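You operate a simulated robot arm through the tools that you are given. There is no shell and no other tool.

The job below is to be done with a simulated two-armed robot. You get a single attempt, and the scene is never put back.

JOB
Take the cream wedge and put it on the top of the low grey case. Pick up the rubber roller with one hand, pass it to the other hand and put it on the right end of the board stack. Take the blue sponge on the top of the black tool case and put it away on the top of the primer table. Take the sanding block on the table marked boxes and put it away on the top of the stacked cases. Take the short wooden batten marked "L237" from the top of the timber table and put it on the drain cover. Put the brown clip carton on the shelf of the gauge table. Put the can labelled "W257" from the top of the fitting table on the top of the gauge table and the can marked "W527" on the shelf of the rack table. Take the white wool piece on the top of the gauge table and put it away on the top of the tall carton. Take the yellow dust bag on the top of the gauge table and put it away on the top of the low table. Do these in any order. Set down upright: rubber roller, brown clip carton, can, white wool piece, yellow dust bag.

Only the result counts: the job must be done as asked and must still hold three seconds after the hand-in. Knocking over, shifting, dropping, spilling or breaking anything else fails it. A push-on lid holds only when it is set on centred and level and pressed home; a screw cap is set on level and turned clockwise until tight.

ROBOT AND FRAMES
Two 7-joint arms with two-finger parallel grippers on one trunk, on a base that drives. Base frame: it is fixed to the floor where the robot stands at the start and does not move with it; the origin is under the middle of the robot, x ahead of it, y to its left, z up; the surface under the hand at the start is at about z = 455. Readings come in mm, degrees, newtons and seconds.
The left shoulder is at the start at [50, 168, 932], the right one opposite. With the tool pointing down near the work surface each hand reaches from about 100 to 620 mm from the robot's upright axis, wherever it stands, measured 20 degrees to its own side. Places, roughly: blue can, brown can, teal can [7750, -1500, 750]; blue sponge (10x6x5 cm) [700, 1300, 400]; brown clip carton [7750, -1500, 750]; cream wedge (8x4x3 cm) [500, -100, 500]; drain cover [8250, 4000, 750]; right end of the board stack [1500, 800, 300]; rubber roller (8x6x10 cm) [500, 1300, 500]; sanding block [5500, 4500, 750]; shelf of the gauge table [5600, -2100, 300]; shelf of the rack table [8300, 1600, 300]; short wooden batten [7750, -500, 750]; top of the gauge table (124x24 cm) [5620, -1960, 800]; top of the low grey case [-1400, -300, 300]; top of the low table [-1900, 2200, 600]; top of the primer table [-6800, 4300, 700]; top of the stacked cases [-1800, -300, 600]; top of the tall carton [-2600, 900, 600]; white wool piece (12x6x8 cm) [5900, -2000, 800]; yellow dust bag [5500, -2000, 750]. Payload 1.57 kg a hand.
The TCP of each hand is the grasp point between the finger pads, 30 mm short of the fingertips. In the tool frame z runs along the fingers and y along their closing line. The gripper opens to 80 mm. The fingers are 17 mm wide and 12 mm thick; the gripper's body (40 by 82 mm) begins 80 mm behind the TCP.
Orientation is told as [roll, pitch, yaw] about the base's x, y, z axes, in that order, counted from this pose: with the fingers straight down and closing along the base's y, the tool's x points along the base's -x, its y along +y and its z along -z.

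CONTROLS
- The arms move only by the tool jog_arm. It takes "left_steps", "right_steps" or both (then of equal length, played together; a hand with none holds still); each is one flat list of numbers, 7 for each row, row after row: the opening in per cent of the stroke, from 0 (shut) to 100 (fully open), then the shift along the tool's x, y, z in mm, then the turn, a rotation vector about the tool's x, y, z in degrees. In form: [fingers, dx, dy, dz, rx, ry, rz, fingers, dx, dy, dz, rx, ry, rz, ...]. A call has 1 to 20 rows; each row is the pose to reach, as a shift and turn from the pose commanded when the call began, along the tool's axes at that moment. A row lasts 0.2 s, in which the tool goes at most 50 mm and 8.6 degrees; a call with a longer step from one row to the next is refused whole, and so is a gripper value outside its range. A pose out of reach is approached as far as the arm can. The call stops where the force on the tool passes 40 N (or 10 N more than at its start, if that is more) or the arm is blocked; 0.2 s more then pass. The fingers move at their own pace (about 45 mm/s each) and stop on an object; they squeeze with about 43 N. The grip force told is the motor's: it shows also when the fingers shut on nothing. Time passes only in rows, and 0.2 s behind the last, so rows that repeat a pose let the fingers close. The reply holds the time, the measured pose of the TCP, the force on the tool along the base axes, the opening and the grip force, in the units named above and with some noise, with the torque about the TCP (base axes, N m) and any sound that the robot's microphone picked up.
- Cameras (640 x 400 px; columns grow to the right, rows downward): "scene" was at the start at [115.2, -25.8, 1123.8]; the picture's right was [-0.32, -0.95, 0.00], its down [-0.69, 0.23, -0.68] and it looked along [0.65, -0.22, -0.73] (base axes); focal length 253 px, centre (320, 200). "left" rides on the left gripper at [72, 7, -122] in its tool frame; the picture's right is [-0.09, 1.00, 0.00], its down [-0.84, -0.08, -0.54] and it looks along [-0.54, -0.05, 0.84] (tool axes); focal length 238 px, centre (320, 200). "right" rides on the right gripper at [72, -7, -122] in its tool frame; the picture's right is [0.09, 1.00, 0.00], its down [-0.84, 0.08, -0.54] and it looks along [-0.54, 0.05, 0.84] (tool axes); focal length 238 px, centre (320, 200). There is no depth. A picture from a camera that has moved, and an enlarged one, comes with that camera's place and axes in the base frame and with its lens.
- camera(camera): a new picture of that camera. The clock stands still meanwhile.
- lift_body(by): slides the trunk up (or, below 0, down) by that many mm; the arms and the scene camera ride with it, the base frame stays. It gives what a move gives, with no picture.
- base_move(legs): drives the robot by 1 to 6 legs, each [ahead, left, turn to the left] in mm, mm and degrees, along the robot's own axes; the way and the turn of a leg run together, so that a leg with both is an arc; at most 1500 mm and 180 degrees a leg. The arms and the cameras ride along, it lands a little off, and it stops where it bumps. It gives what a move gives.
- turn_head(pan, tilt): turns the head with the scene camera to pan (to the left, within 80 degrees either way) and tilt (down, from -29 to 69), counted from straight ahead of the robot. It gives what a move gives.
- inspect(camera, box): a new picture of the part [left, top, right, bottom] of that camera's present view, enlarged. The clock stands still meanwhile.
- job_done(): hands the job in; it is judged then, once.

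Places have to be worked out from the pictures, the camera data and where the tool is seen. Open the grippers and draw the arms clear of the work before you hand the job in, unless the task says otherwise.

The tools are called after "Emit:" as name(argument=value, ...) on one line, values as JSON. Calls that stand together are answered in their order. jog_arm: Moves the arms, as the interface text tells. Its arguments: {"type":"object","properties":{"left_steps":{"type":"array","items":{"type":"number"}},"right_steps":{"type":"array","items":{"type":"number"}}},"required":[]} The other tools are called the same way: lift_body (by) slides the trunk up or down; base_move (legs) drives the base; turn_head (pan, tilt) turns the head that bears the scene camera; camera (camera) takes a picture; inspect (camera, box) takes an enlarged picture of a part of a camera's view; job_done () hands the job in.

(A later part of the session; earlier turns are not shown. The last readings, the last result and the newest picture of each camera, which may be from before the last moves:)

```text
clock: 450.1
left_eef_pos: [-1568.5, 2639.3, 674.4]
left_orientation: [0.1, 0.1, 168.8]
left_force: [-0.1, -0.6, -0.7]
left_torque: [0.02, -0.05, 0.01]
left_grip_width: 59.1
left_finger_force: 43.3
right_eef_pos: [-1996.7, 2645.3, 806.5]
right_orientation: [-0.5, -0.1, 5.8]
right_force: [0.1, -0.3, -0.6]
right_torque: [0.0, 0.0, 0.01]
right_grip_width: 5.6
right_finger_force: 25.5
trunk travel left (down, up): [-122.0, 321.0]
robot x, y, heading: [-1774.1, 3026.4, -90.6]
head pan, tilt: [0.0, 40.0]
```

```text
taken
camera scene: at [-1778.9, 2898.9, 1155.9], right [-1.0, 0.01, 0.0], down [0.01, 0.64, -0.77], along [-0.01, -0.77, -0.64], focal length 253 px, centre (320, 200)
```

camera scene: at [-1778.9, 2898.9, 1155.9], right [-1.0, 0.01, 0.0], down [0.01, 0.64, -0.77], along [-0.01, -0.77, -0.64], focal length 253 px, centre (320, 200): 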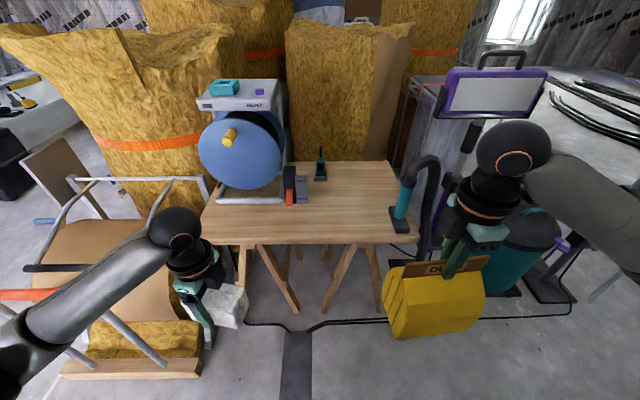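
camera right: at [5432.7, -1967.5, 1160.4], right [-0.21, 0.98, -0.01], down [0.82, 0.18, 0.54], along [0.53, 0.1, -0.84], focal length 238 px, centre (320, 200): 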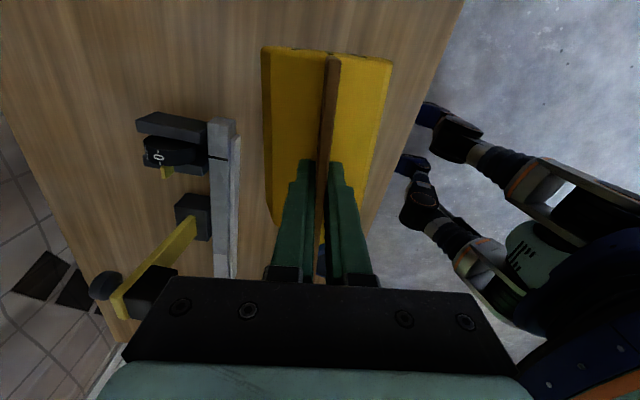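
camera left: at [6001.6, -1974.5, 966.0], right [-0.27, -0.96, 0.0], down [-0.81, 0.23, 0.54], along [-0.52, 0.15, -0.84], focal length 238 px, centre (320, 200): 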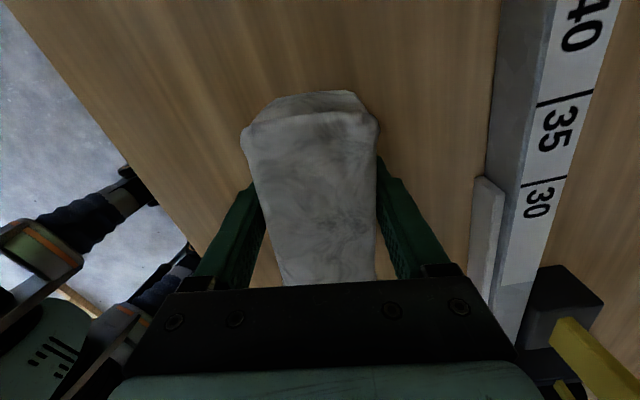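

The low table's free area is x −1760…−1990, y 2130…2400 (nailer left, vacuum nozzle right). I pull the left hand inward, bring the bag to x ≈ −1880 and 60 mm higher, then drive 255 mm closer.

Emit:
jog_arm(left_steps=[0, -32, -13, -20, 0, 0, 0, 0, -64, -26, -40, 0, 0, 0, 0, -96, -39, -60, 0, 0, 0, 0, -96, -39, -60, 0, 0, 0], right_steps=[0, -39, -4, -20, 0, 0, 0, 0, -78, -8, -40, 0, 0, 0, 0, -116, -12, -60, 0, 0, 0, 0, -116, -12, -60, 0, 0, 0])

Emit:
base_move(legs=[[245, 0, 0.6]])

Emit:
turn_head(pan=-5, tilt=48)

Emit:
camera(camera="scene")

Emit:
camera(camera="right")

```text
clock: 451.1
left_eef_pos: [-1659.5, 2694.8, 733.8]
left_orientation: [0.1, 0.1, 168.8]
left_force: [-0.1, -0.3, -0.1]
left_torque: [0.01, -0.02, 0.01]
left_grip_width: 58.9
left_finger_force: 43.0
right_eef_pos: [-1881.2, 2645.7, 867.9]
right_orientation: [-0.5, 0.1, 5.7]
right_force: [0.4, -0.9, -2.5]
right_torque: [0.01, -0.01, 0.0]
right_grip_width: 5.3
right_finger_force: 25.5
trunk travel left (down, up): [-122.0, 321.0]
robot x, y, heading: [-1776.5, 3023.2, -90.6]
head pan, tilt: [0.0, 40.0]
```

```text
clock: 452.8
left_eef_pos: [-1656.0, 2456.6, 735.0]
left_orientation: [0.1, 0.1, 169.6]
left_force: [-1.1, 0.2, -0.4]
left_torque: [0.02, 0.03, 0.02]
left_grip_width: 58.9
left_finger_force: 42.8
right_eef_pos: [-1879.7, 2404.1, 867.2]
right_orientation: [-0.6, 0.1, 6.5]
right_force: [-0.1, 0.3, -1.2]
right_torque: [0.0, -0.03, -0.03]
right_grip_width: 5.6
right_finger_force: 26.1
trunk travel left (down, up): [-122.0, 321.0]
robot x, y, heading: [-1779.8, 2784.4, -90.1]
head pan, tilt: [0.0, 40.0]
```

```text
clock: 453.5
left_eef_pos: [-1654.9, 2455.6, 733.6]
left_orientation: [0.1, 0.0, 169.5]
left_force: [-1.0, -0.3, -0.1]
left_torque: [-0.03, 0.0, -0.02]
left_grip_width: 58.8
left_finger_force: 42.9
right_eef_pos: [-1879.1, 2404.6, 868.0]
right_orientation: [-0.6, 0.0, 6.5]
right_force: [-0.6, -0.5, -0.9]
right_torque: [0.0, -0.02, -0.03]
right_grip_width: 5.4
right_finger_force: 25.9
trunk travel left (down, up): [-122.0, 321.0]
robot x, y, heading: [-1781.2, 2782.4, -90.1]
head pan, tilt: [-5.0, 48.0]
```

```text
taken
camera scene: at [-1785.8, 2665.4, 1144.4], right [-1.0, 0.09, 0.0], down [0.06, 0.74, -0.67], along [-0.06, -0.67, -0.74], focal length 253 px, centre (320, 200)
```

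scene: 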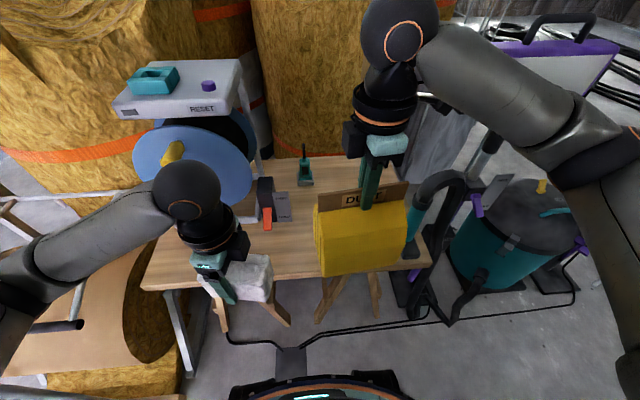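

```text
taken
camera right: at [-1949.4, 2391.3, 989.9], right [-0.2, 0.98, -0.01], down [0.82, 0.18, 0.54], along [0.53, 0.1, -0.84], focal length 238 px, centre (320, 200)
```

right: 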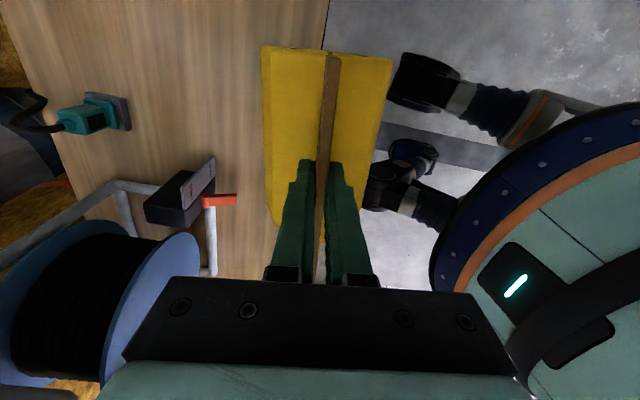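

Room is clear ahead of the bag. I move it 134 mm forward over the table and lower it near the top.

Emit:
jog_arm(right_steps=[0, 4, -34, 0, 0, 0, 0, 0, 8, -67, 0, 0, 0, 0, 0, 11, -100, 0, 0, 0, 0, 0, 15, -133, 0, 0, 0, 0, 0, 15, -133, 40, 0, 0, 0, 0, 15, -133, 76, 0, 0, 0, 0, 15, -133, 76, 0, 0, 0])

Emit:
camera(camera="scene")

Emit:
camera(camera="right")

```text
clock: 455.1
left_eef_pos: [-1655.9, 2456.7, 734.2]
left_orientation: [0.0, 0.0, 169.5]
left_force: [-0.5, 0.0, -0.4]
left_torque: [0.0, 0.03, 0.01]
left_grip_width: 58.6
left_finger_force: 43.5
right_eef_pos: [-1877.8, 2270.3, 793.1]
right_orientation: [-0.6, 0.0, 6.5]
right_force: [0.6, 0.4, -0.6]
right_torque: [-0.02, 0.02, -0.04]
right_grip_width: 5.7
right_finger_force: 26.0
trunk travel left (down, up): [-122.0, 321.0]
robot x, y, heading: [-1774.1, 2784.6, -89.9]
head pan, tilt: [-5.0, 48.0]
```

```text
taken
camera scene: at [-1785.8, 2665.4, 1144.3], right [-1.0, 0.09, 0.0], down [0.07, 0.74, -0.67], along [-0.06, -0.67, -0.74], focal length 253 px, centre (320, 200)
```

scene: 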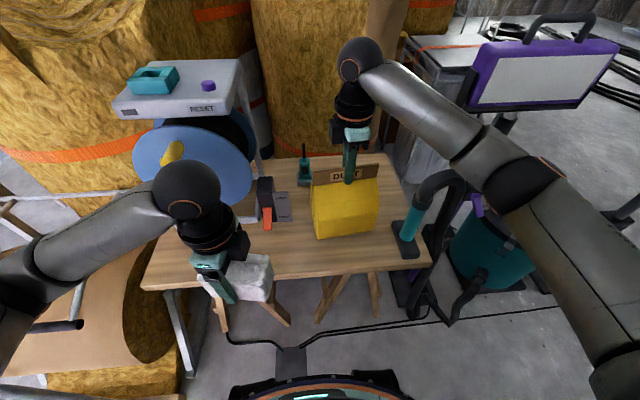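

```text
taken
camera right: at [-1949.3, 2257.0, 914.8], right [-0.2, 0.98, -0.01], down [0.82, 0.18, 0.54], along [0.53, 0.1, -0.84], focal length 238 px, centre (320, 200)
```

right: 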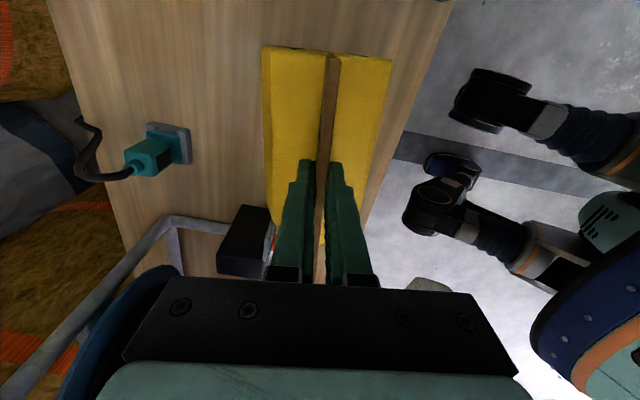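

The bag hangs ~15 mm above the table in free space. I lower it in small rows until touchdown.

Emit:
jog_arm(right_steps=[0, 0, 0, 5, 0, 0, 0, 0, 0, 0, 9, 0, 0, 0, 0, 0, 0, 11, 0, 0, 0, 0, 0, 0, 13, 0, 0, 0])

Emit:
jog_arm(right_steps=[0, 0, 0, 2, 0, 0, 0, 0, 0, 0, 3.5, 0, 0, 0])

```text
clock: 456.1
left_eef_pos: [-1656.9, 2456.4, 734.6]
left_orientation: [-0.1, 0.1, 169.4]
left_force: [-0.6, 0.2, -1.3]
left_torque: [0.01, 0.01, 0.02]
left_grip_width: 59.1
left_finger_force: 42.3
right_eef_pos: [-1879.2, 2269.7, 779.8]
right_orientation: [-0.5, 0.1, 6.4]
right_force: [0.5, -0.6, -1.0]
right_torque: [0.03, 0.02, -0.02]
right_grip_width: 5.6
right_finger_force: 25.9
trunk travel left (down, up): [-122.0, 321.0]
robot x, y, heading: [-1780.5, 2784.0, -89.8]
head pan, tilt: [-5.0, 48.0]
```

```text
clock: 456.7
left_eef_pos: [-1655.7, 2456.8, 733.7]
left_orientation: [-0.2, 0.1, 169.5]
left_force: [-0.2, -0.5, -0.5]
left_torque: [0.02, -0.04, 0.01]
left_grip_width: 58.9
left_finger_force: 42.8
right_eef_pos: [-1877.6, 2269.9, 775.7]
right_orientation: [-0.6, 0.0, 6.6]
right_force: [0.0, 0.0, -0.6]
right_torque: [-0.02, 0.02, 0.01]
right_grip_width: 5.8
right_finger_force: 26.0
trunk travel left (down, up): [-122.0, 321.0]
robot x, y, heading: [-1778.0, 2785.9, -90.1]
head pan, tilt: [-5.0, 48.0]
```

No contact yet at bottom ≈598. Continue down.

Emit:
jog_arm(right_steps=[0, 0, 0, 2, 0, 0, 0, 0, 0, 0, 4, 0, 0, 0, 0, 0, 0, 5, 0, 0, 0])

Emit:
inspect(camera="scene", box=[280, 150, 420, 260])

```text
clock: 457.5
left_eef_pos: [-1657.6, 2457.0, 734.5]
left_orientation: [0.0, 0.1, 169.5]
left_force: [-0.1, -0.1, 0.5]
left_torque: [-0.01, 0.0, -0.01]
left_grip_width: 58.3
left_finger_force: 42.9
right_eef_pos: [-1877.1, 2270.4, 772.5]
right_orientation: [-0.6, 0.0, 6.5]
right_force: [0.8, -1.1, -0.9]
right_torque: [0.04, 0.05, 0.0]
right_grip_width: 5.6
right_finger_force: 25.7
trunk travel left (down, up): [-122.0, 321.0]
robot x, y, heading: [-1776.6, 2783.0, -90.1]
head pan, tilt: [-5.0, 48.0]
```

```text
3.64 times, centred on (350, 205) of scene
camera zoom: at [-1785.8, 2665.4, 1144.4], right [-1.0, 0.09, 0.0], down [0.07, 0.74, -0.67], along [-0.06, -0.67, -0.74], focal length 919 px, centre (211, 182)
```

zoom: 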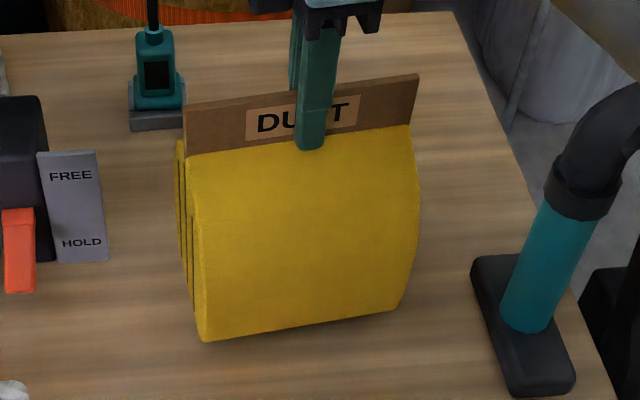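

Very close to the surface. A few more millimetres.

Emit:
jog_arm(right_steps=[0, 0, 0, 1.5, 0, 0, 0, 0, 0, 0, 3, 0, 0, 0])

Emit:
jog_arm(right_steps=[0, 0, 0, 1.5, 0, 0, 0, 0, 0, 0, 3, 0, 0, 0])

```text
clock: 458.1
left_eef_pos: [-1655.8, 2457.1, 734.1]
left_orientation: [0.0, 0.1, 169.5]
left_force: [0.4, -0.2, 0.3]
left_torque: [-0.04, 0.01, 0.02]
left_grip_width: 58.7
left_finger_force: 42.7
right_eef_pos: [-1878.9, 2270.0, 768.8]
right_orientation: [-0.6, 0.1, 6.5]
right_force: [-0.1, -0.3, -0.6]
right_torque: [-0.03, 0.04, -0.01]
right_grip_width: 5.8
right_finger_force: 25.9
trunk travel left (down, up): [-122.0, 321.0]
robot x, y, heading: [-1777.7, 2784.6, -89.9]
head pan, tilt: [-5.0, 48.0]
```

```text
clock: 458.7
left_eef_pos: [-1656.4, 2455.6, 734.4]
left_orientation: [0.0, 0.0, 169.5]
left_force: [0.1, -0.1, -0.3]
left_torque: [0.04, -0.02, -0.02]
left_grip_width: 58.8
left_finger_force: 42.8
right_eef_pos: [-1879.1, 2270.0, 765.9]
right_orientation: [-0.6, 0.0, 6.5]
right_force: [0.2, 0.4, -2.4]
right_torque: [0.04, 0.04, 0.03]
right_grip_width: 5.7
right_finger_force: 25.5
trunk travel left (down, up): [-122.0, 321.0]
robot x, y, heading: [-1774.9, 2782.9, -89.9]
head pan, tilt: [-5.0, 48.0]
```

Still free. Continue lowering 3 mm at a time.

Emit:
jog_arm(right_steps=[0, 0, 0, 1.5, 0, 0, 0, 0, 0, 0, 3, 0, 0, 0])

Emit:
jog_arm(right_steps=[0, 0, 0, 1.5, 0, 0, 0, 0, 0, 0, 3, 0, 0, 0])

Emit:
inspect(camera="scene", box=[280, 150, 420, 260])

```text
clock: 459.3
left_eef_pos: [-1655.9, 2456.0, 733.4]
left_orientation: [0.0, 0.1, 169.4]
left_force: [-1.0, -1.0, -0.6]
left_torque: [0.01, -0.03, -0.02]
left_grip_width: 58.9
left_finger_force: 42.8
right_eef_pos: [-1878.7, 2269.7, 763.8]
right_orientation: [-0.6, 0.1, 6.5]
right_force: [-0.1, 0.8, -1.4]
right_torque: [-0.01, -0.03, -0.02]
right_grip_width: 5.7
right_finger_force: 25.3
trunk travel left (down, up): [-122.0, 321.0]
robot x, y, heading: [-1775.3, 2785.2, -89.8]
head pan, tilt: [-5.0, 48.0]
```

```text
clock: 459.9
left_eef_pos: [-1655.2, 2456.5, 733.8]
left_orientation: [0.0, 0.2, 169.6]
left_force: [-0.3, -0.8, -0.5]
left_torque: [-0.01, 0.03, -0.01]
left_grip_width: 58.7
left_finger_force: 42.9
right_eef_pos: [-1878.2, 2268.7, 759.6]
right_orientation: [-0.5, 0.1, 6.6]
right_force: [-0.3, -1.2, -0.7]
right_torque: [-0.01, 0.02, -0.04]
right_grip_width: 5.3
right_finger_force: 25.5
trunk travel left (down, up): [-122.0, 321.0]
robot x, y, heading: [-1776.1, 2781.4, -89.9]
head pan, tilt: [-5.0, 48.0]
```

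```text
3.64 times, centred on (350, 205) of scene
camera zoom: at [-1785.8, 2665.4, 1144.4], right [-1.0, 0.09, 0.0], down [0.07, 0.74, -0.67], along [-0.06, -0.67, -0.74], focal length 919 px, centre (211, 182)
```

zoom: 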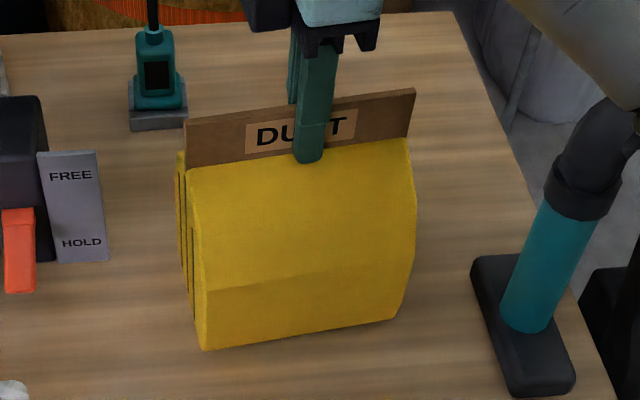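

Bottom ≈582 and still free; the forearm stays well above the nozzle. Continue.

Emit:
jog_arm(right_steps=[0, 0, 0, 1.5, 0, 0, 0, 0, 0, 0, 3, 0, 0, 0])

Emit:
jog_arm(right_steps=[0, 0, 0, 1.5, 0, 0, 0, 0, 0, 0, 3, 0, 0, 0])

Emit:
jog_arm(right_steps=[0, 0, 0, 1.5, 0, 0, 0, 0, 0, 0, 3, 0, 0, 0])

```text
clock: 460.5
left_eef_pos: [-1657.3, 2456.1, 734.7]
left_orientation: [0.1, 0.2, 169.5]
left_force: [-0.3, -0.3, -0.4]
left_torque: [0.02, 0.01, -0.01]
left_grip_width: 58.9
left_finger_force: 43.1
right_eef_pos: [-1878.0, 2270.5, 758.3]
right_orientation: [-0.7, 0.1, 6.5]
right_force: [-0.3, -0.6, 9.5]
right_torque: [0.35, 0.56, -0.02]
right_grip_width: 5.5
right_finger_force: 25.5
trunk travel left (down, up): [-122.0, 321.0]
robot x, y, heading: [-1777.6, 2785.6, -89.9]
head pan, tilt: [-5.0, 48.0]
```

```text
clock: 461.1
left_eef_pos: [-1655.8, 2458.1, 735.0]
left_orientation: [0.0, 0.0, 169.5]
left_force: [0.6, 0.0, 0.2]
left_torque: [0.0, 0.01, 0.0]
left_grip_width: 58.6
left_finger_force: 42.9
right_eef_pos: [-1877.9, 2269.1, 756.4]
right_orientation: [-0.8, -0.1, 6.5]
right_force: [-0.3, -3.9, 23.8]
right_torque: [0.64, 0.07, 0.0]
right_grip_width: 5.8
right_finger_force: 25.0
trunk travel left (down, up): [-122.0, 321.0]
robot x, y, heading: [-1781.2, 2785.6, -90.0]
head pan, tilt: [-5.0, 48.0]
```

```text
clock: 461.7
left_eef_pos: [-1656.6, 2456.8, 734.6]
left_orientation: [0.2, 0.2, 169.5]
left_force: [-0.5, -0.4, -0.3]
left_torque: [-0.02, -0.01, 0.0]
left_grip_width: 58.6
left_finger_force: 42.9
right_eef_pos: [-1878.0, 2269.5, 756.2]
right_orientation: [-1.2, 0.0, 6.5]
right_force: [0.2, -4.8, 35.5]
right_torque: [0.93, 0.27, 0.09]
right_grip_width: 6.0
right_finger_force: 25.9
trunk travel left (down, up): [-122.0, 321.0]
robot x, y, heading: [-1778.0, 2785.0, -90.1]
head pan, tilt: [-5.0, 48.0]
```

Touchdown happened at TCP ≈758; I pressed a bit too far, so I ease up 6 mm and then open.

Emit:
jog_arm(right_steps=[0, 0, 0, -3, 0, 0, 0, 0, 0, 0, -6, 0, 0, 0, 0, 0, 0, -6, 0, 0, 0])

Emit:
jog_arm(right_steps=[20, 0, 0, 0, 0, 0, 0, 50, 0, 0, 0, 0, 0, 0, 60, 0, 0, 0, 0, 0, 0, 60, 0, 0, 0, 0, 0, 0])

Emit:
camera(camera="right")

Emit:
inspect(camera="scene", box=[280, 150, 420, 260])

```text
clock: 462.5
left_eef_pos: [-1656.2, 2457.6, 734.7]
left_orientation: [0.2, 0.1, 169.5]
left_force: [0.6, -1.2, -0.9]
left_torque: [-0.03, -0.02, 0.02]
left_grip_width: 58.7
left_finger_force: 42.7
right_eef_pos: [-1878.4, 2269.8, 756.3]
right_orientation: [-0.5, 0.0, 6.4]
right_force: [3.3, -1.9, 9.8]
right_torque: [0.08, -0.72, -0.19]
right_grip_width: 5.9
right_finger_force: 25.3
trunk travel left (down, up): [-122.0, 321.0]
robot x, y, heading: [-1779.7, 2784.8, -89.9]
head pan, tilt: [-5.0, 48.0]
```

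```text
clock: 463.5
left_eef_pos: [-1656.4, 2457.1, 733.8]
left_orientation: [0.0, 0.1, 169.5]
left_force: [-0.2, -0.1, 0.0]
left_torque: [0.04, 0.01, 0.0]
left_grip_width: 59.1
left_finger_force: 43.1
right_eef_pos: [-1879.6, 2270.2, 756.1]
right_orientation: [-0.5, 0.1, 6.4]
right_force: [0.8, -0.5, -0.4]
right_torque: [0.03, 0.02, -0.02]
right_grip_width: 47.7
right_finger_force: 0.1
trunk travel left (down, up): [-122.0, 321.0]
robot x, y, heading: [-1780.0, 2785.8, -89.9]
head pan, tilt: [-5.0, 48.0]
```

```text
taken
camera right: at [-1949.7, 2256.4, 878.4], right [-0.2, 0.98, -0.01], down [0.82, 0.18, 0.54], along [0.53, 0.1, -0.84], focal length 238 px, centre (320, 200)
```

right: 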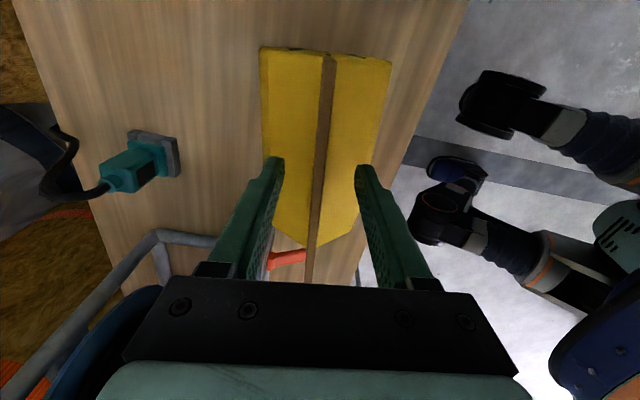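

```text
3.64 times, centred on (350, 205) of scene
camera zoom: at [-1785.8, 2665.5, 1144.3], right [-1.0, 0.09, 0.0], down [0.07, 0.74, -0.67], along [-0.06, -0.67, -0.74], focal length 919 px, centre (211, 182)
```

zoom: 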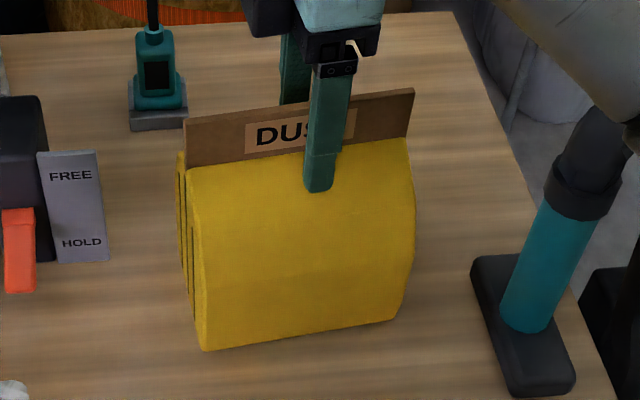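

The bag stands upright and released. I lift the right hand up and retract it.

Emit:
jog_arm(right_steps=[60, 0, 0, -40, 0, 0, 0, 60, 0, 0, -80, 0, 0, 0, 60, 0, 0, -120, 0, 0, 0, 80, 0, 0, -150, 0, 0, 0, 100, -4, 40, -150, 0, 0, 0, 100, -9, 80, -150, 0, 0, 0, 100, -13, 120, -150, 0, 0, 0, 100, -15, 140, -150, 0, 0, 0])

Emit:
base_move(legs=[[-250, 0, 0]])

Emit:
camera(camera="scene")

```text
clock: 465.3
left_eef_pos: [-1656.7, 2456.3, 733.1]
left_orientation: [-0.1, 0.1, 169.5]
left_force: [-0.5, -0.3, -0.1]
left_torque: [0.02, -0.05, 0.02]
left_grip_width: 58.6
left_finger_force: 43.1
right_eef_pos: [-1879.5, 2413.2, 905.7]
right_orientation: [-0.5, 0.0, 6.5]
right_force: [-0.7, 0.1, -0.5]
right_torque: [0.02, 0.0, -0.01]
right_grip_width: 79.9
right_finger_force: 0.0
trunk travel left (down, up): [-122.0, 321.0]
robot x, y, heading: [-1779.1, 2786.3, -90.2]
head pan, tilt: [-5.0, 48.0]
```

```text
clock: 467.1
left_eef_pos: [-1656.3, 2700.8, 734.5]
left_orientation: [0.0, 0.1, 169.5]
left_force: [0.7, 0.0, 0.1]
left_torque: [0.03, 0.0, 0.01]
left_grip_width: 58.5
left_finger_force: 42.8
right_eef_pos: [-1879.2, 2654.2, 905.6]
right_orientation: [-0.6, -0.1, 6.4]
right_force: [-0.3, 1.0, -0.2]
right_torque: [0.0, -0.03, 0.0]
right_grip_width: 80.0
right_finger_force: 0.0
trunk travel left (down, up): [-122.0, 321.0]
robot x, y, heading: [-1779.1, 3031.3, -90.0]
head pan, tilt: [-5.0, 48.0]
```

```text
taken
camera scene: at [-1785.7, 2909.2, 1144.4], right [-1.0, 0.09, 0.0], down [0.07, 0.74, -0.67], along [-0.06, -0.67, -0.74], focal length 253 px, centre (320, 200)
```

scene: 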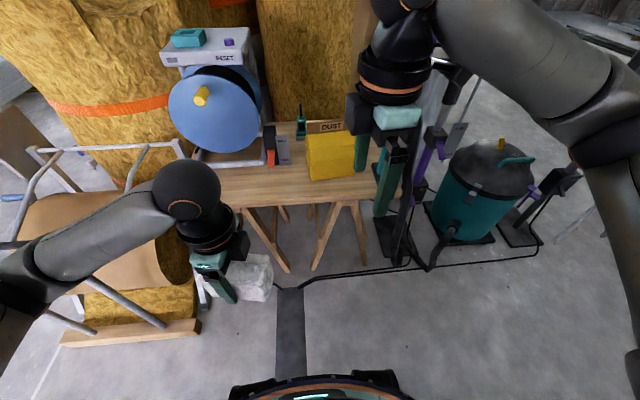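

Dust bag is on the low table. Next the wool goes to the tall carton near [−2600, 900]; I look toward it.

Emit:
jog_arm(right_steps=[100, 20, 20, 40, 0, 0, 8.4, 100, 40, 30, 80, 0, 0, 16.8, 100, 50, 30, 100, 0, 0, 25.2, 100, 60, 30, 120, 0, 0, 33.6, 100, 70, 30, 120, 0, 0, 42, 100, 80, 30, 120, 0, 0, 50.4, 100, 80, 30, 120, 0, 0, 58.8, 100, 80, 30, 120, 0, 0, 67.2, 100, 80, 30, 120, 0, 0, 75.6, 100, 80, 30, 120, 0, 0, 84, 100, 80, 30, 120, 0, 0, 92.4, 100, 80, 30, 120, 0, 0, 96.5])

Emit:
turn_head(pan=-45, tilt=20)

Emit:
camera(camera="scene")

Emit:
turn_head(pan=-75, tilt=20)

Emit:
camera(camera="scene")

```text
clock: 469.7
left_eef_pos: [-1655.9, 2699.8, 733.3]
left_orientation: [0.0, 0.1, 169.5]
left_force: [-0.2, 0.4, 0.2]
left_torque: [-0.01, -0.02, -0.02]
left_grip_width: 58.7
left_finger_force: 42.5
right_eef_pos: [-1962.9, 2674.5, 784.7]
right_orientation: [0.0, -0.5, -90.2]
right_force: [-0.2, 0.1, -0.4]
right_torque: [0.0, 0.02, 0.04]
right_grip_width: 79.8
right_finger_force: 0.0
trunk travel left (down, up): [-122.0, 321.0]
robot x, y, heading: [-1778.9, 3027.8, -90.1]
head pan, tilt: [-5.0, 48.0]
```

```text
clock: 470.8
left_eef_pos: [-1656.4, 2699.5, 734.5]
left_orientation: [0.0, 0.1, 169.5]
left_force: [0.0, 0.6, 0.4]
left_torque: [0.0, 0.02, -0.01]
left_grip_width: 58.9
left_finger_force: 42.9
right_eef_pos: [-1961.7, 2673.8, 785.9]
right_orientation: [-0.1, -0.6, -90.0]
right_force: [0.2, 0.4, -0.4]
right_torque: [0.01, 0.01, -0.02]
right_grip_width: 80.0
right_finger_force: 0.1
trunk travel left (down, up): [-122.0, 321.0]
robot x, y, heading: [-1779.2, 3026.3, -90.1]
head pan, tilt: [-45.0, 20.0]
```

```text
taken
camera scene: at [-1844.6, 2921.8, 1187.2], right [-0.71, 0.71, 0.0], down [0.24, 0.24, -0.94], along [-0.66, -0.66, -0.34], focal length 253 px, centre (320, 200)
```

scene: 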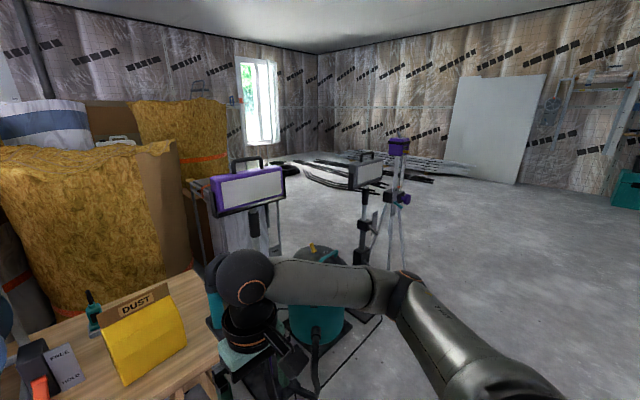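

```text
clock: 471.8
left_eef_pos: [-1657.0, 2700.3, 733.2]
left_orientation: [0.1, 0.2, 169.5]
left_force: [0.3, 0.0, -0.3]
left_torque: [-0.02, 0.0, 0.0]
left_grip_width: 59.0
left_finger_force: 43.1
right_eef_pos: [-1962.1, 2674.4, 784.8]
right_orientation: [0.0, -0.6, -90.0]
right_force: [0.1, -0.4, 0.7]
right_torque: [0.01, -0.02, 0.0]
right_grip_width: 80.2
right_finger_force: 0.1
trunk travel left (down, up): [-122.0, 321.0]
robot x, y, heading: [-1775.4, 3029.0, -90.2]
head pan, tilt: [-75.0, 20.0]
```

```text
taken
camera scene: at [-1868.7, 2963.6, 1187.2], right [-0.26, 0.97, 0.0], down [0.33, 0.09, -0.94], along [-0.91, -0.24, -0.34], focal length 253 px, centre (320, 200)
```

scene: 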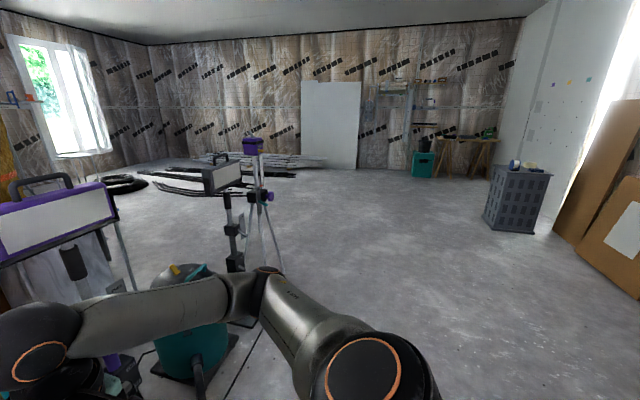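

I'll go around the light stands on the west side: drive west to x ≈ −4000, south to y ≈ 1000, and face east.

Emit:
base_move(legs=[[0, -1400, 0], [0, -850, 0], [1400, 0, 0], [600, 0, 0], [0, 0, 90]])

Emit:
turn_head(pan=0, tilt=15)

Emit:
camera(camera="scene")

```text
clock: 504.9
left_eef_pos: [-3676.3, 1158.6, 733.6]
left_orientation: [-0.1, 0.2, -99.4]
left_force: [0.3, -0.2, -0.4]
left_torque: [-0.03, 0.03, -0.02]
left_grip_width: 58.8
left_finger_force: 43.0
right_eef_pos: [-3644.0, 853.0, 785.1]
right_orientation: [0.0, -0.6, 1.0]
right_force: [0.1, 0.0, -0.5]
right_torque: [0.0, 0.01, -0.01]
right_grip_width: 80.0
right_finger_force: 0.1
trunk travel left (down, up): [-122.0, 321.0]
robot x, y, heading: [-3999.6, 1032.6, 1.2]
head pan, tilt: [-75.0, 20.0]
```

```text
clock: 506.4
left_eef_pos: [-3675.7, 1158.5, 733.6]
left_orientation: [0.1, 0.1, -99.5]
left_force: [0.2, 0.6, -0.3]
left_torque: [-0.01, 0.01, -0.01]
left_grip_width: 59.0
left_finger_force: 43.5
right_eef_pos: [-3645.2, 854.1, 784.7]
right_orientation: [0.0, -0.6, 1.1]
right_force: [-1.0, 0.5, 0.4]
right_torque: [-0.01, -0.01, 0.0]
right_grip_width: 80.0
right_finger_force: 0.0
trunk travel left (down, up): [-122.0, 321.0]
robot x, y, heading: [-4000.4, 1027.7, 1.3]
head pan, tilt: [0.0, 15.0]
```

```text
taken
camera scene: at [-3868.7, 1032.7, 1195.4], right [0.02, -1.0, 0.0], down [-0.26, 0.0, -0.97], along [0.97, 0.02, -0.26], focal length 253 px, centre (320, 200)
```

scene: 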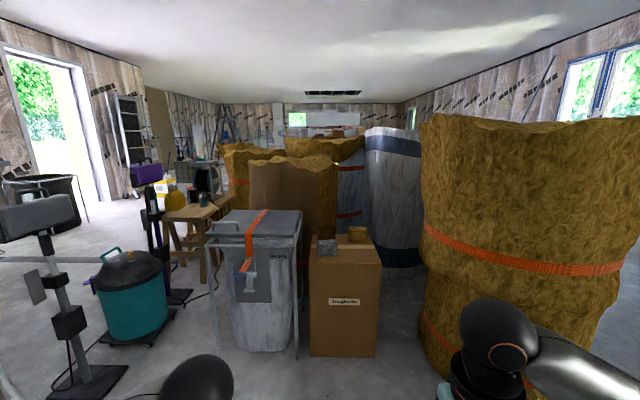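

There is a tall cardboard carton near [−2780, 938] with small things on top. I zoom in.

Emit:
inspect(camera="scene", box=[280, 210, 420, 370])

```text
2.50 times, centred on (350, 290) of scene
camera zoom: at [-3868.7, 1032.7, 1195.4], right [0.02, -1.0, 0.0], down [-0.26, 0.0, -0.97], along [0.97, 0.02, -0.26], focal length 632 px, centre (245, -25)
```

zoom: 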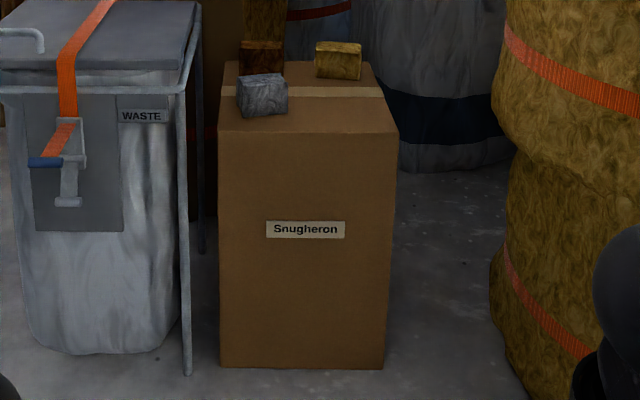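

That is the tall carton ("Snugheron"), top ≈573 high, x −2745…−2378, y 757…1108, with three wool samples on it; front right is free. I drive closer.

Emit:
base_move(legs=[[600, -100, -1.2]])

Emit:
turn_head(pan=-10, tilt=35)

Emit:
camera(camera="scene")

```text
clock: 509.8
left_eef_pos: [-3081.3, 1048.8, 734.1]
left_orientation: [0.0, 0.2, -101.4]
left_force: [-0.1, -0.3, -0.5]
left_torque: [0.0, 0.01, -0.03]
left_grip_width: 58.7
left_finger_force: 42.9
right_eef_pos: [-3059.5, 743.0, 784.6]
right_orientation: [0.0, -0.6, -0.8]
right_force: [-0.6, -0.2, -0.1]
right_torque: [0.02, -0.02, 0.01]
right_grip_width: 79.9
right_finger_force: 0.1
trunk travel left (down, up): [-122.0, 321.0]
robot x, y, heading: [-3412.0, 933.1, -0.7]
head pan, tilt: [0.0, 15.0]
```

```text
clock: 510.6
left_eef_pos: [-3081.1, 1049.9, 732.6]
left_orientation: [0.0, 0.1, -101.4]
left_force: [0.0, -0.2, 0.1]
left_torque: [0.02, -0.03, -0.04]
left_grip_width: 58.8
left_finger_force: 43.0
right_eef_pos: [-3059.7, 742.9, 785.0]
right_orientation: [0.0, -0.7, -0.8]
right_force: [0.5, -0.3, -0.7]
right_torque: [0.0, 0.02, -0.02]
right_grip_width: 79.9
right_finger_force: 0.0
trunk travel left (down, up): [-122.0, 321.0]
robot x, y, heading: [-3412.1, 931.7, -0.9]
head pan, tilt: [-10.0, 35.0]
```

```text
taken
camera scene: at [-3284.4, 914.5, 1163.4], right [-0.19, -0.98, 0.0], down [-0.56, 0.11, -0.82], along [0.8, -0.15, -0.57], focal length 253 px, centre (320, 200)
```

scene: 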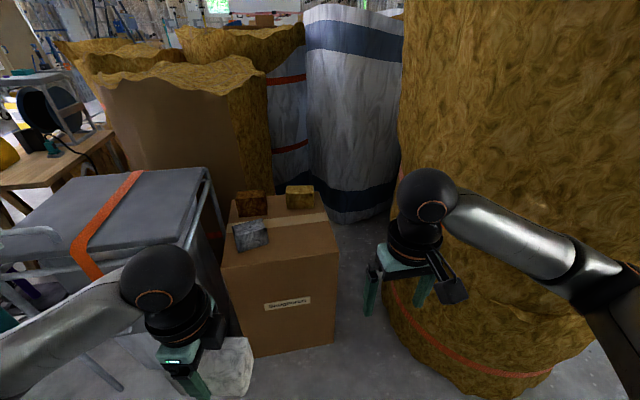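

The big bag on the right is close to where my right elbow would go, so I tuck the right hand in and approach slightly turned (heading ≈ −16°).

Emit:
jog_arm(right_steps=[100, 10, 25, 0, 0, 0, 0, 100, 20, 50, 0, 0, 0, 0, 100, 32, 75, 0, 0, 0, 0, 100, 32, 75, 0, 0, 0, 0])

Emit:
base_move(legs=[[200, 70, 0], [0, 0, -15.2]])

Emit:
turn_head(pan=0, tilt=42)

Emit:
camera(camera="scene")

Emit:
turn_head(pan=-45, tilt=35)

Emit:
camera(camera="scene")

```text
clock: 511.6
left_eef_pos: [-3080.3, 1050.2, 733.3]
left_orientation: [0.1, 0.0, -101.3]
left_force: [-0.1, 0.5, -0.5]
left_torque: [0.0, 0.0, 0.03]
left_grip_width: 59.0
left_finger_force: 42.4
right_eef_pos: [-3090.5, 820.3, 785.8]
right_orientation: [-0.1, -0.7, -0.9]
right_force: [-0.3, -0.2, -0.3]
right_torque: [0.01, 0.01, -0.02]
right_grip_width: 80.0
right_finger_force: 0.0
trunk travel left (down, up): [-122.0, 321.0]
robot x, y, heading: [-3412.6, 933.5, -1.0]
head pan, tilt: [-10.0, 35.0]
```

```text
clock: 514.2
left_eef_pos: [-2859.4, 1026.5, 734.1]
left_orientation: [0.1, 0.1, -116.6]
left_force: [0.4, 0.8, 0.0]
left_torque: [0.02, 0.01, 0.03]
left_grip_width: 58.8
left_finger_force: 42.3
right_eef_pos: [-2929.5, 807.5, 785.8]
right_orientation: [0.0, -0.6, -16.1]
right_force: [0.2, -0.9, 0.4]
right_torque: [0.0, -0.03, -0.02]
right_grip_width: 79.8
right_finger_force: 0.0
trunk travel left (down, up): [-122.0, 321.0]
robot x, y, heading: [-3214.2, 999.4, -16.0]
head pan, tilt: [-10.0, 35.0]
```

```text
clock: 514.9
left_eef_pos: [-2860.4, 1025.7, 733.8]
left_orientation: [-0.1, 0.1, -116.6]
left_force: [-0.4, -0.5, -0.9]
left_torque: [0.01, 0.0, 0.0]
left_grip_width: 58.8
left_finger_force: 43.0
right_eef_pos: [-2929.4, 806.0, 786.8]
right_orientation: [0.0, -0.5, -16.2]
right_force: [-0.1, 1.1, 0.8]
right_torque: [0.0, -0.02, 0.0]
right_grip_width: 80.1
right_finger_force: 0.1
trunk travel left (down, up): [-122.0, 321.0]
robot x, y, heading: [-3206.7, 1001.8, -16.1]
head pan, tilt: [0.0, 42.0]
```

```text
taken
camera scene: at [-3090.5, 964.9, 1152.9], right [-0.28, -0.96, 0.0], down [-0.64, 0.19, -0.74], along [0.71, -0.21, -0.67], focal length 253 px, centre (320, 200)
```

scene: 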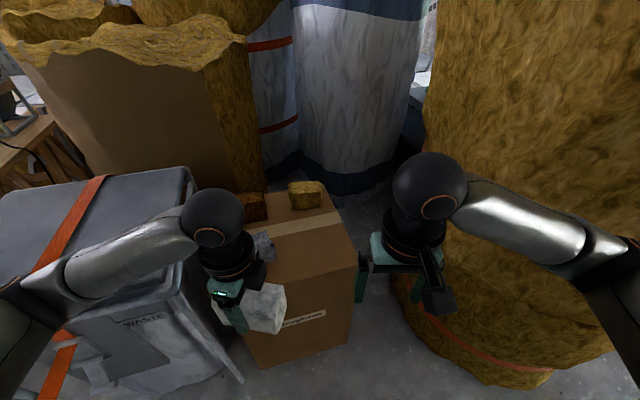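

```text
clock: 516.0
left_eef_pos: [-2860.2, 1025.9, 733.7]
left_orientation: [0.0, 0.1, -116.5]
left_force: [0.1, 0.1, -0.2]
left_torque: [-0.02, -0.02, -0.01]
left_grip_width: 59.0
left_finger_force: 42.9
right_eef_pos: [-2929.5, 806.1, 786.2]
right_orientation: [0.0, -0.6, -16.1]
right_force: [1.2, 0.4, -0.1]
right_torque: [-0.02, -0.01, 0.01]
right_grip_width: 80.0
right_finger_force: 0.1
trunk travel left (down, up): [-122.0, 321.0]
robot x, y, heading: [-3207.4, 1000.3, -16.1]
head pan, tilt: [-45.0, 35.0]
```

```text
taken
camera scene: at [-3128.2, 911.1, 1163.4], right [-0.88, -0.48, 0.0], down [-0.28, 0.5, -0.82], along [0.4, -0.72, -0.57], focal length 253 px, centre (320, 200)
```

scene: 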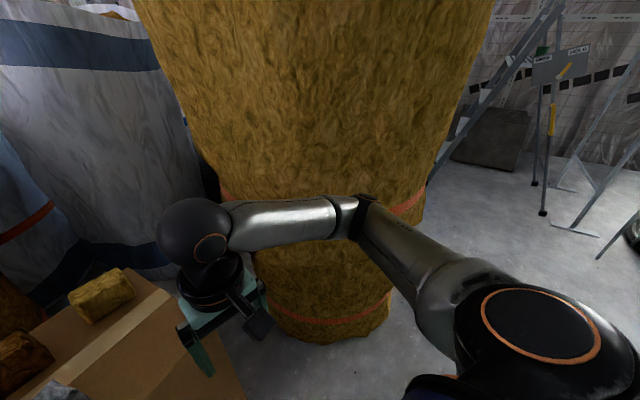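

The right arm is clear of the bag. I drive 50 mm closer and move the wool over the free front-right area of the carton top.

Emit:
base_move(legs=[[50, 0, 0]])

Emit:
jog_arm(left_steps=[0, -15, 42, -20, 0, 0, 0, 0, -28, 84, -20, 0, 0, 0, 0, -43, 126, -20, 0, 0, 0, 0, -57, 168, -20, 0, 0, 0, 0, -71, 210, -20, 0, 0, 0, 0, -71, 210, -20, 0, 0, 0])

Emit:
turn_head(pan=0, tilt=45)

Emit:
camera(camera="scene")

Emit:
camera(camera="left")

```text
clock: 517.0
left_eef_pos: [-2812.2, 1012.8, 733.9]
left_orientation: [0.0, 0.1, -116.6]
left_force: [-0.4, -0.2, -0.8]
left_torque: [0.04, 0.02, 0.0]
left_grip_width: 58.6
left_finger_force: 43.4
right_eef_pos: [-2881.1, 793.7, 785.1]
right_orientation: [0.1, -0.6, -16.0]
right_force: [-0.1, -1.0, -0.7]
right_torque: [0.02, 0.01, 0.01]
right_grip_width: 80.2
right_finger_force: 0.1
trunk travel left (down, up): [-122.0, 321.0]
robot x, y, heading: [-3158.2, 983.6, -16.1]
head pan, tilt: [-45.0, 35.0]
```

```text
clock: 518.4
left_eef_pos: [-2656.1, 854.9, 754.1]
left_orientation: [0.1, 0.1, -116.8]
left_force: [-0.9, -0.4, 0.6]
left_torque: [0.0, 0.02, -0.01]
left_grip_width: 58.8
left_finger_force: 43.0
right_eef_pos: [-2882.2, 794.2, 786.6]
right_orientation: [0.0, -0.6, -16.1]
right_force: [-0.4, 0.8, 0.8]
right_torque: [0.02, -0.02, -0.01]
right_grip_width: 80.3
right_finger_force: 0.1
trunk travel left (down, up): [-122.0, 321.0]
robot x, y, heading: [-3160.4, 987.3, -16.3]
head pan, tilt: [-45.0, 35.0]
```

```text
clock: 519.5
left_eef_pos: [-2655.2, 853.9, 753.2]
left_orientation: [0.0, 0.2, -116.6]
left_force: [-0.4, -1.2, -0.8]
left_torque: [-0.03, -0.01, -0.01]
left_grip_width: 58.8
left_finger_force: 42.7
right_eef_pos: [-2881.9, 793.5, 785.9]
right_orientation: [0.0, -0.7, -16.1]
right_force: [-0.2, -0.7, -0.6]
right_torque: [0.0, 0.07, 0.03]
right_grip_width: 79.8
right_finger_force: 0.1
trunk travel left (down, up): [-122.0, 321.0]
robot x, y, heading: [-3158.9, 986.6, -15.9]
head pan, tilt: [0.0, 45.0]
```

```text
taken
camera scene: at [-3044.2, 951.7, 1148.6], right [-0.28, -0.96, 0.0], down [-0.68, 0.2, -0.71], along [0.68, -0.2, -0.71], focal length 253 px, centre (320, 200)
```

scene: 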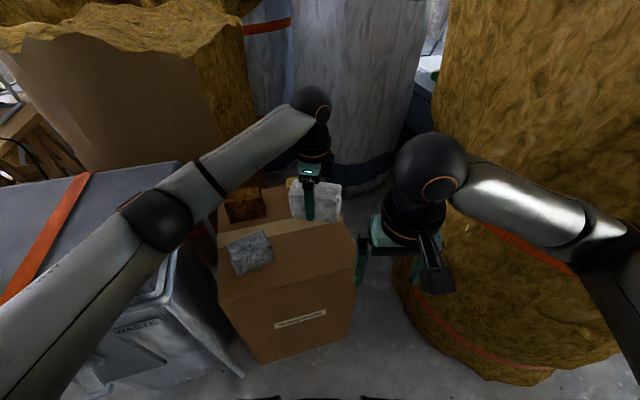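

```text
taken
camera left: at [-2618.2, 916.3, 875.1], right [0.85, -0.53, 0.0], down [-0.44, -0.71, 0.54], along [-0.28, -0.46, -0.84], focal length 238 px, centre (320, 200)
```

left: 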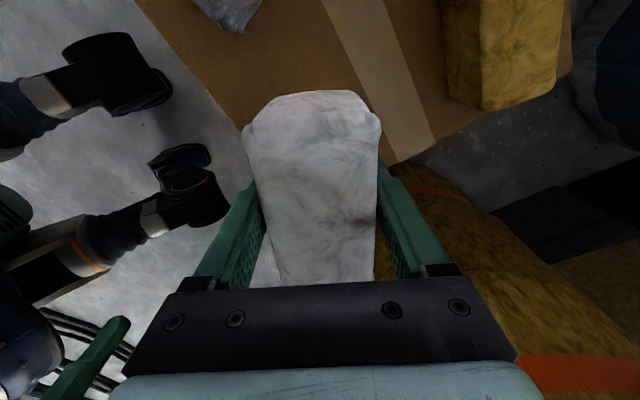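

The wool is over clear carton top (corner at [−2745, 757], samples well away). I lower it to ~10 mm above.

Emit:
jog_arm(left_steps=[0, 0, 0, 42, 0, 0, 0, 0, 0, 0, 84, 0, 0, 0, 0, 0, 0, 115, 0, 0, 0, 0, 0, 0, 125, 0, 0, 0, 0, 0, 0, 130, 0, 0, 0])

Emit:
jog_arm(left_steps=[0, 0, 0, 2, 0, 0, 0, 0, 0, 0, 4, 0, 0, 0])

Emit:
camera(camera="scene")

```text
clock: 520.7
left_eef_pos: [-2654.5, 855.1, 624.0]
left_orientation: [0.1, 0.2, -116.6]
left_force: [-0.8, 1.9, 6.1]
left_torque: [0.12, 0.1, -0.02]
left_grip_width: 58.8
left_finger_force: 43.0
right_eef_pos: [-2881.6, 794.5, 786.7]
right_orientation: [0.0, -0.7, -16.0]
right_force: [-1.3, -0.4, 0.2]
right_torque: [-0.02, -0.01, -0.03]
right_grip_width: 79.9
right_finger_force: 0.2
trunk travel left (down, up): [-122.0, 321.0]
robot x, y, heading: [-3158.4, 982.1, -16.1]
head pan, tilt: [0.0, 45.0]
```

```text
clock: 521.3
left_eef_pos: [-2655.0, 856.4, 623.3]
left_orientation: [0.4, 0.1, -116.6]
left_force: [-1.7, 6.7, 28.6]
left_torque: [0.53, 0.63, -0.05]
left_grip_width: 59.0
left_finger_force: 42.7
right_eef_pos: [-2881.8, 793.2, 787.5]
right_orientation: [0.0, -0.7, -16.0]
right_force: [0.3, -0.3, 0.0]
right_torque: [-0.03, 0.0, -0.01]
right_grip_width: 79.8
right_finger_force: 0.1
trunk travel left (down, up): [-122.0, 321.0]
robot x, y, heading: [-3159.1, 986.2, -16.1]
head pan, tilt: [0.0, 45.0]
```

```text
taken
camera scene: at [-3046.2, 952.6, 1149.3], right [-0.28, -0.96, 0.0], down [-0.68, 0.19, -0.71], along [0.68, -0.2, -0.71], focal length 253 px, centre (320, 200)
```

scene: 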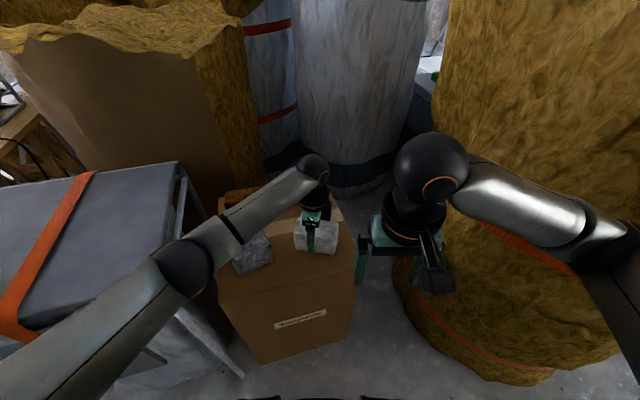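

Contact at TCP ≈624. I ease up 4 mm and open the left gripper.

Emit:
jog_arm(left_steps=[0, 0, 0, -2, 0, 0, 0, 0, 0, 0, -4, 0, 0, 0, 0, 0, 0, -4, 0, 0, 0, 80, 0, 0, -4, 0, 0, 0, 100, 0, 0, -4, 0, 0, 0, 100, 0, 0, -4, 0, 0, 0, 100, 0, 0, -4, 0, 0, 0])

Emit:
camera(camera="left")

```text
clock: 522.9
left_eef_pos: [-2657.0, 856.3, 622.2]
left_orientation: [0.0, 0.1, -116.6]
left_force: [0.4, 0.0, 0.4]
left_torque: [-0.02, 0.02, 0.01]
left_grip_width: 80.2
left_finger_force: 0.0
right_eef_pos: [-2881.2, 793.4, 786.7]
right_orientation: [0.0, -0.5, -16.2]
right_force: [-0.6, 0.1, 0.8]
right_torque: [-0.05, 0.0, 0.03]
right_grip_width: 80.0
right_finger_force: 0.0
trunk travel left (down, up): [-122.0, 321.0]
robot x, y, heading: [-3157.4, 987.5, -16.0]
head pan, tilt: [0.0, 45.0]
```

```text
taken
camera left: at [-2619.1, 917.1, 745.4], right [0.85, -0.53, 0.0], down [-0.44, -0.71, 0.54], along [-0.28, -0.46, -0.84], focal length 238 px, centre (320, 200)
```

left: 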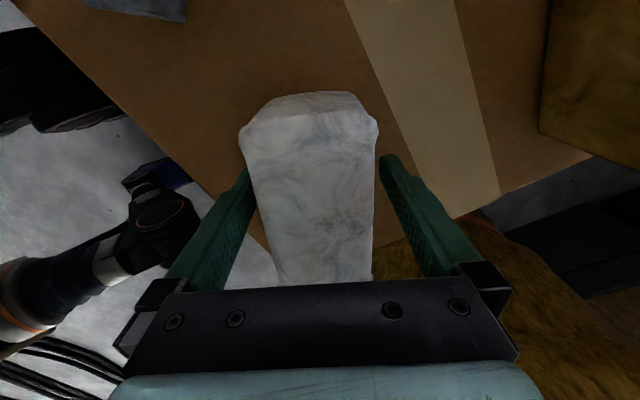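

Released. I lift the left hand straight up and retract.

Emit:
jog_arm(left_steps=[100, 0, 0, -40, 0, 0, 0, 100, 0, 0, -80, 0, 0, 0, 100, 0, 0, -120, 0, 0, 0, 100, 0, 0, -150, 0, 0, 0, 100, 15, -42, -150, 0, 0, 0, 100, 30, -84, -150, 0, 0, 0, 100, 45, -126, -150, 0, 0, 0, 100, 60, -168, -150, 0, 0, 0, 100, 75, -200, -150, 0, 0, 0])

Emit:
camera(camera="scene")

Emit:
inspect(camera="scene", box=[210, 170, 370, 290])

```text
clock: 524.9
left_eef_pos: [-2802.1, 1013.8, 774.2]
left_orientation: [0.0, 0.1, -116.5]
left_force: [0.4, 0.3, 0.2]
left_torque: [0.03, 0.0, 0.02]
left_grip_width: 80.0
left_finger_force: 0.0
right_eef_pos: [-2881.0, 793.5, 785.8]
right_orientation: [0.0, -0.7, -16.1]
right_force: [0.7, 0.1, 0.2]
right_torque: [0.01, -0.03, 0.02]
right_grip_width: 80.2
right_finger_force: 0.0
trunk travel left (down, up): [-122.0, 321.0]
robot x, y, heading: [-3159.1, 987.8, -16.2]
head pan, tilt: [0.0, 45.0]
```

```text
taken
camera scene: at [-3044.2, 951.7, 1148.6], right [-0.28, -0.96, 0.0], down [-0.68, 0.2, -0.71], along [0.68, -0.2, -0.71], focal length 253 px, centre (320, 200)
```

scene: 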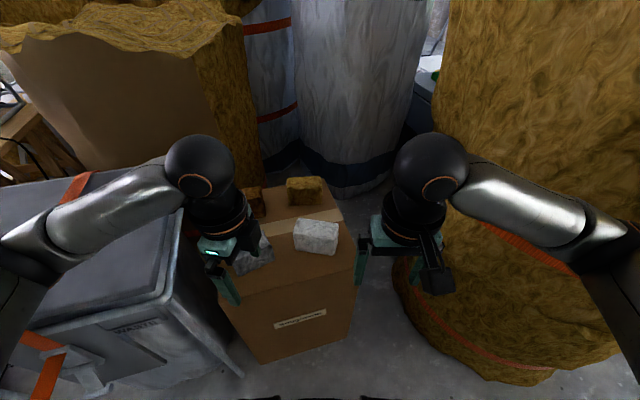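

```text
3.33 times, centred on (290, 230) of scene
camera zoom: at [-3044.2, 951.7, 1148.6], right [-0.28, -0.96, 0.0], down [-0.68, 0.2, -0.71], along [0.68, -0.2, -0.71], focal length 842 px, centre (420, 100)
```

zoom: 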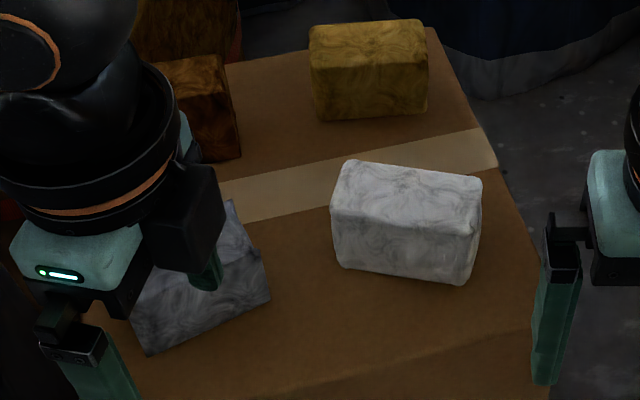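

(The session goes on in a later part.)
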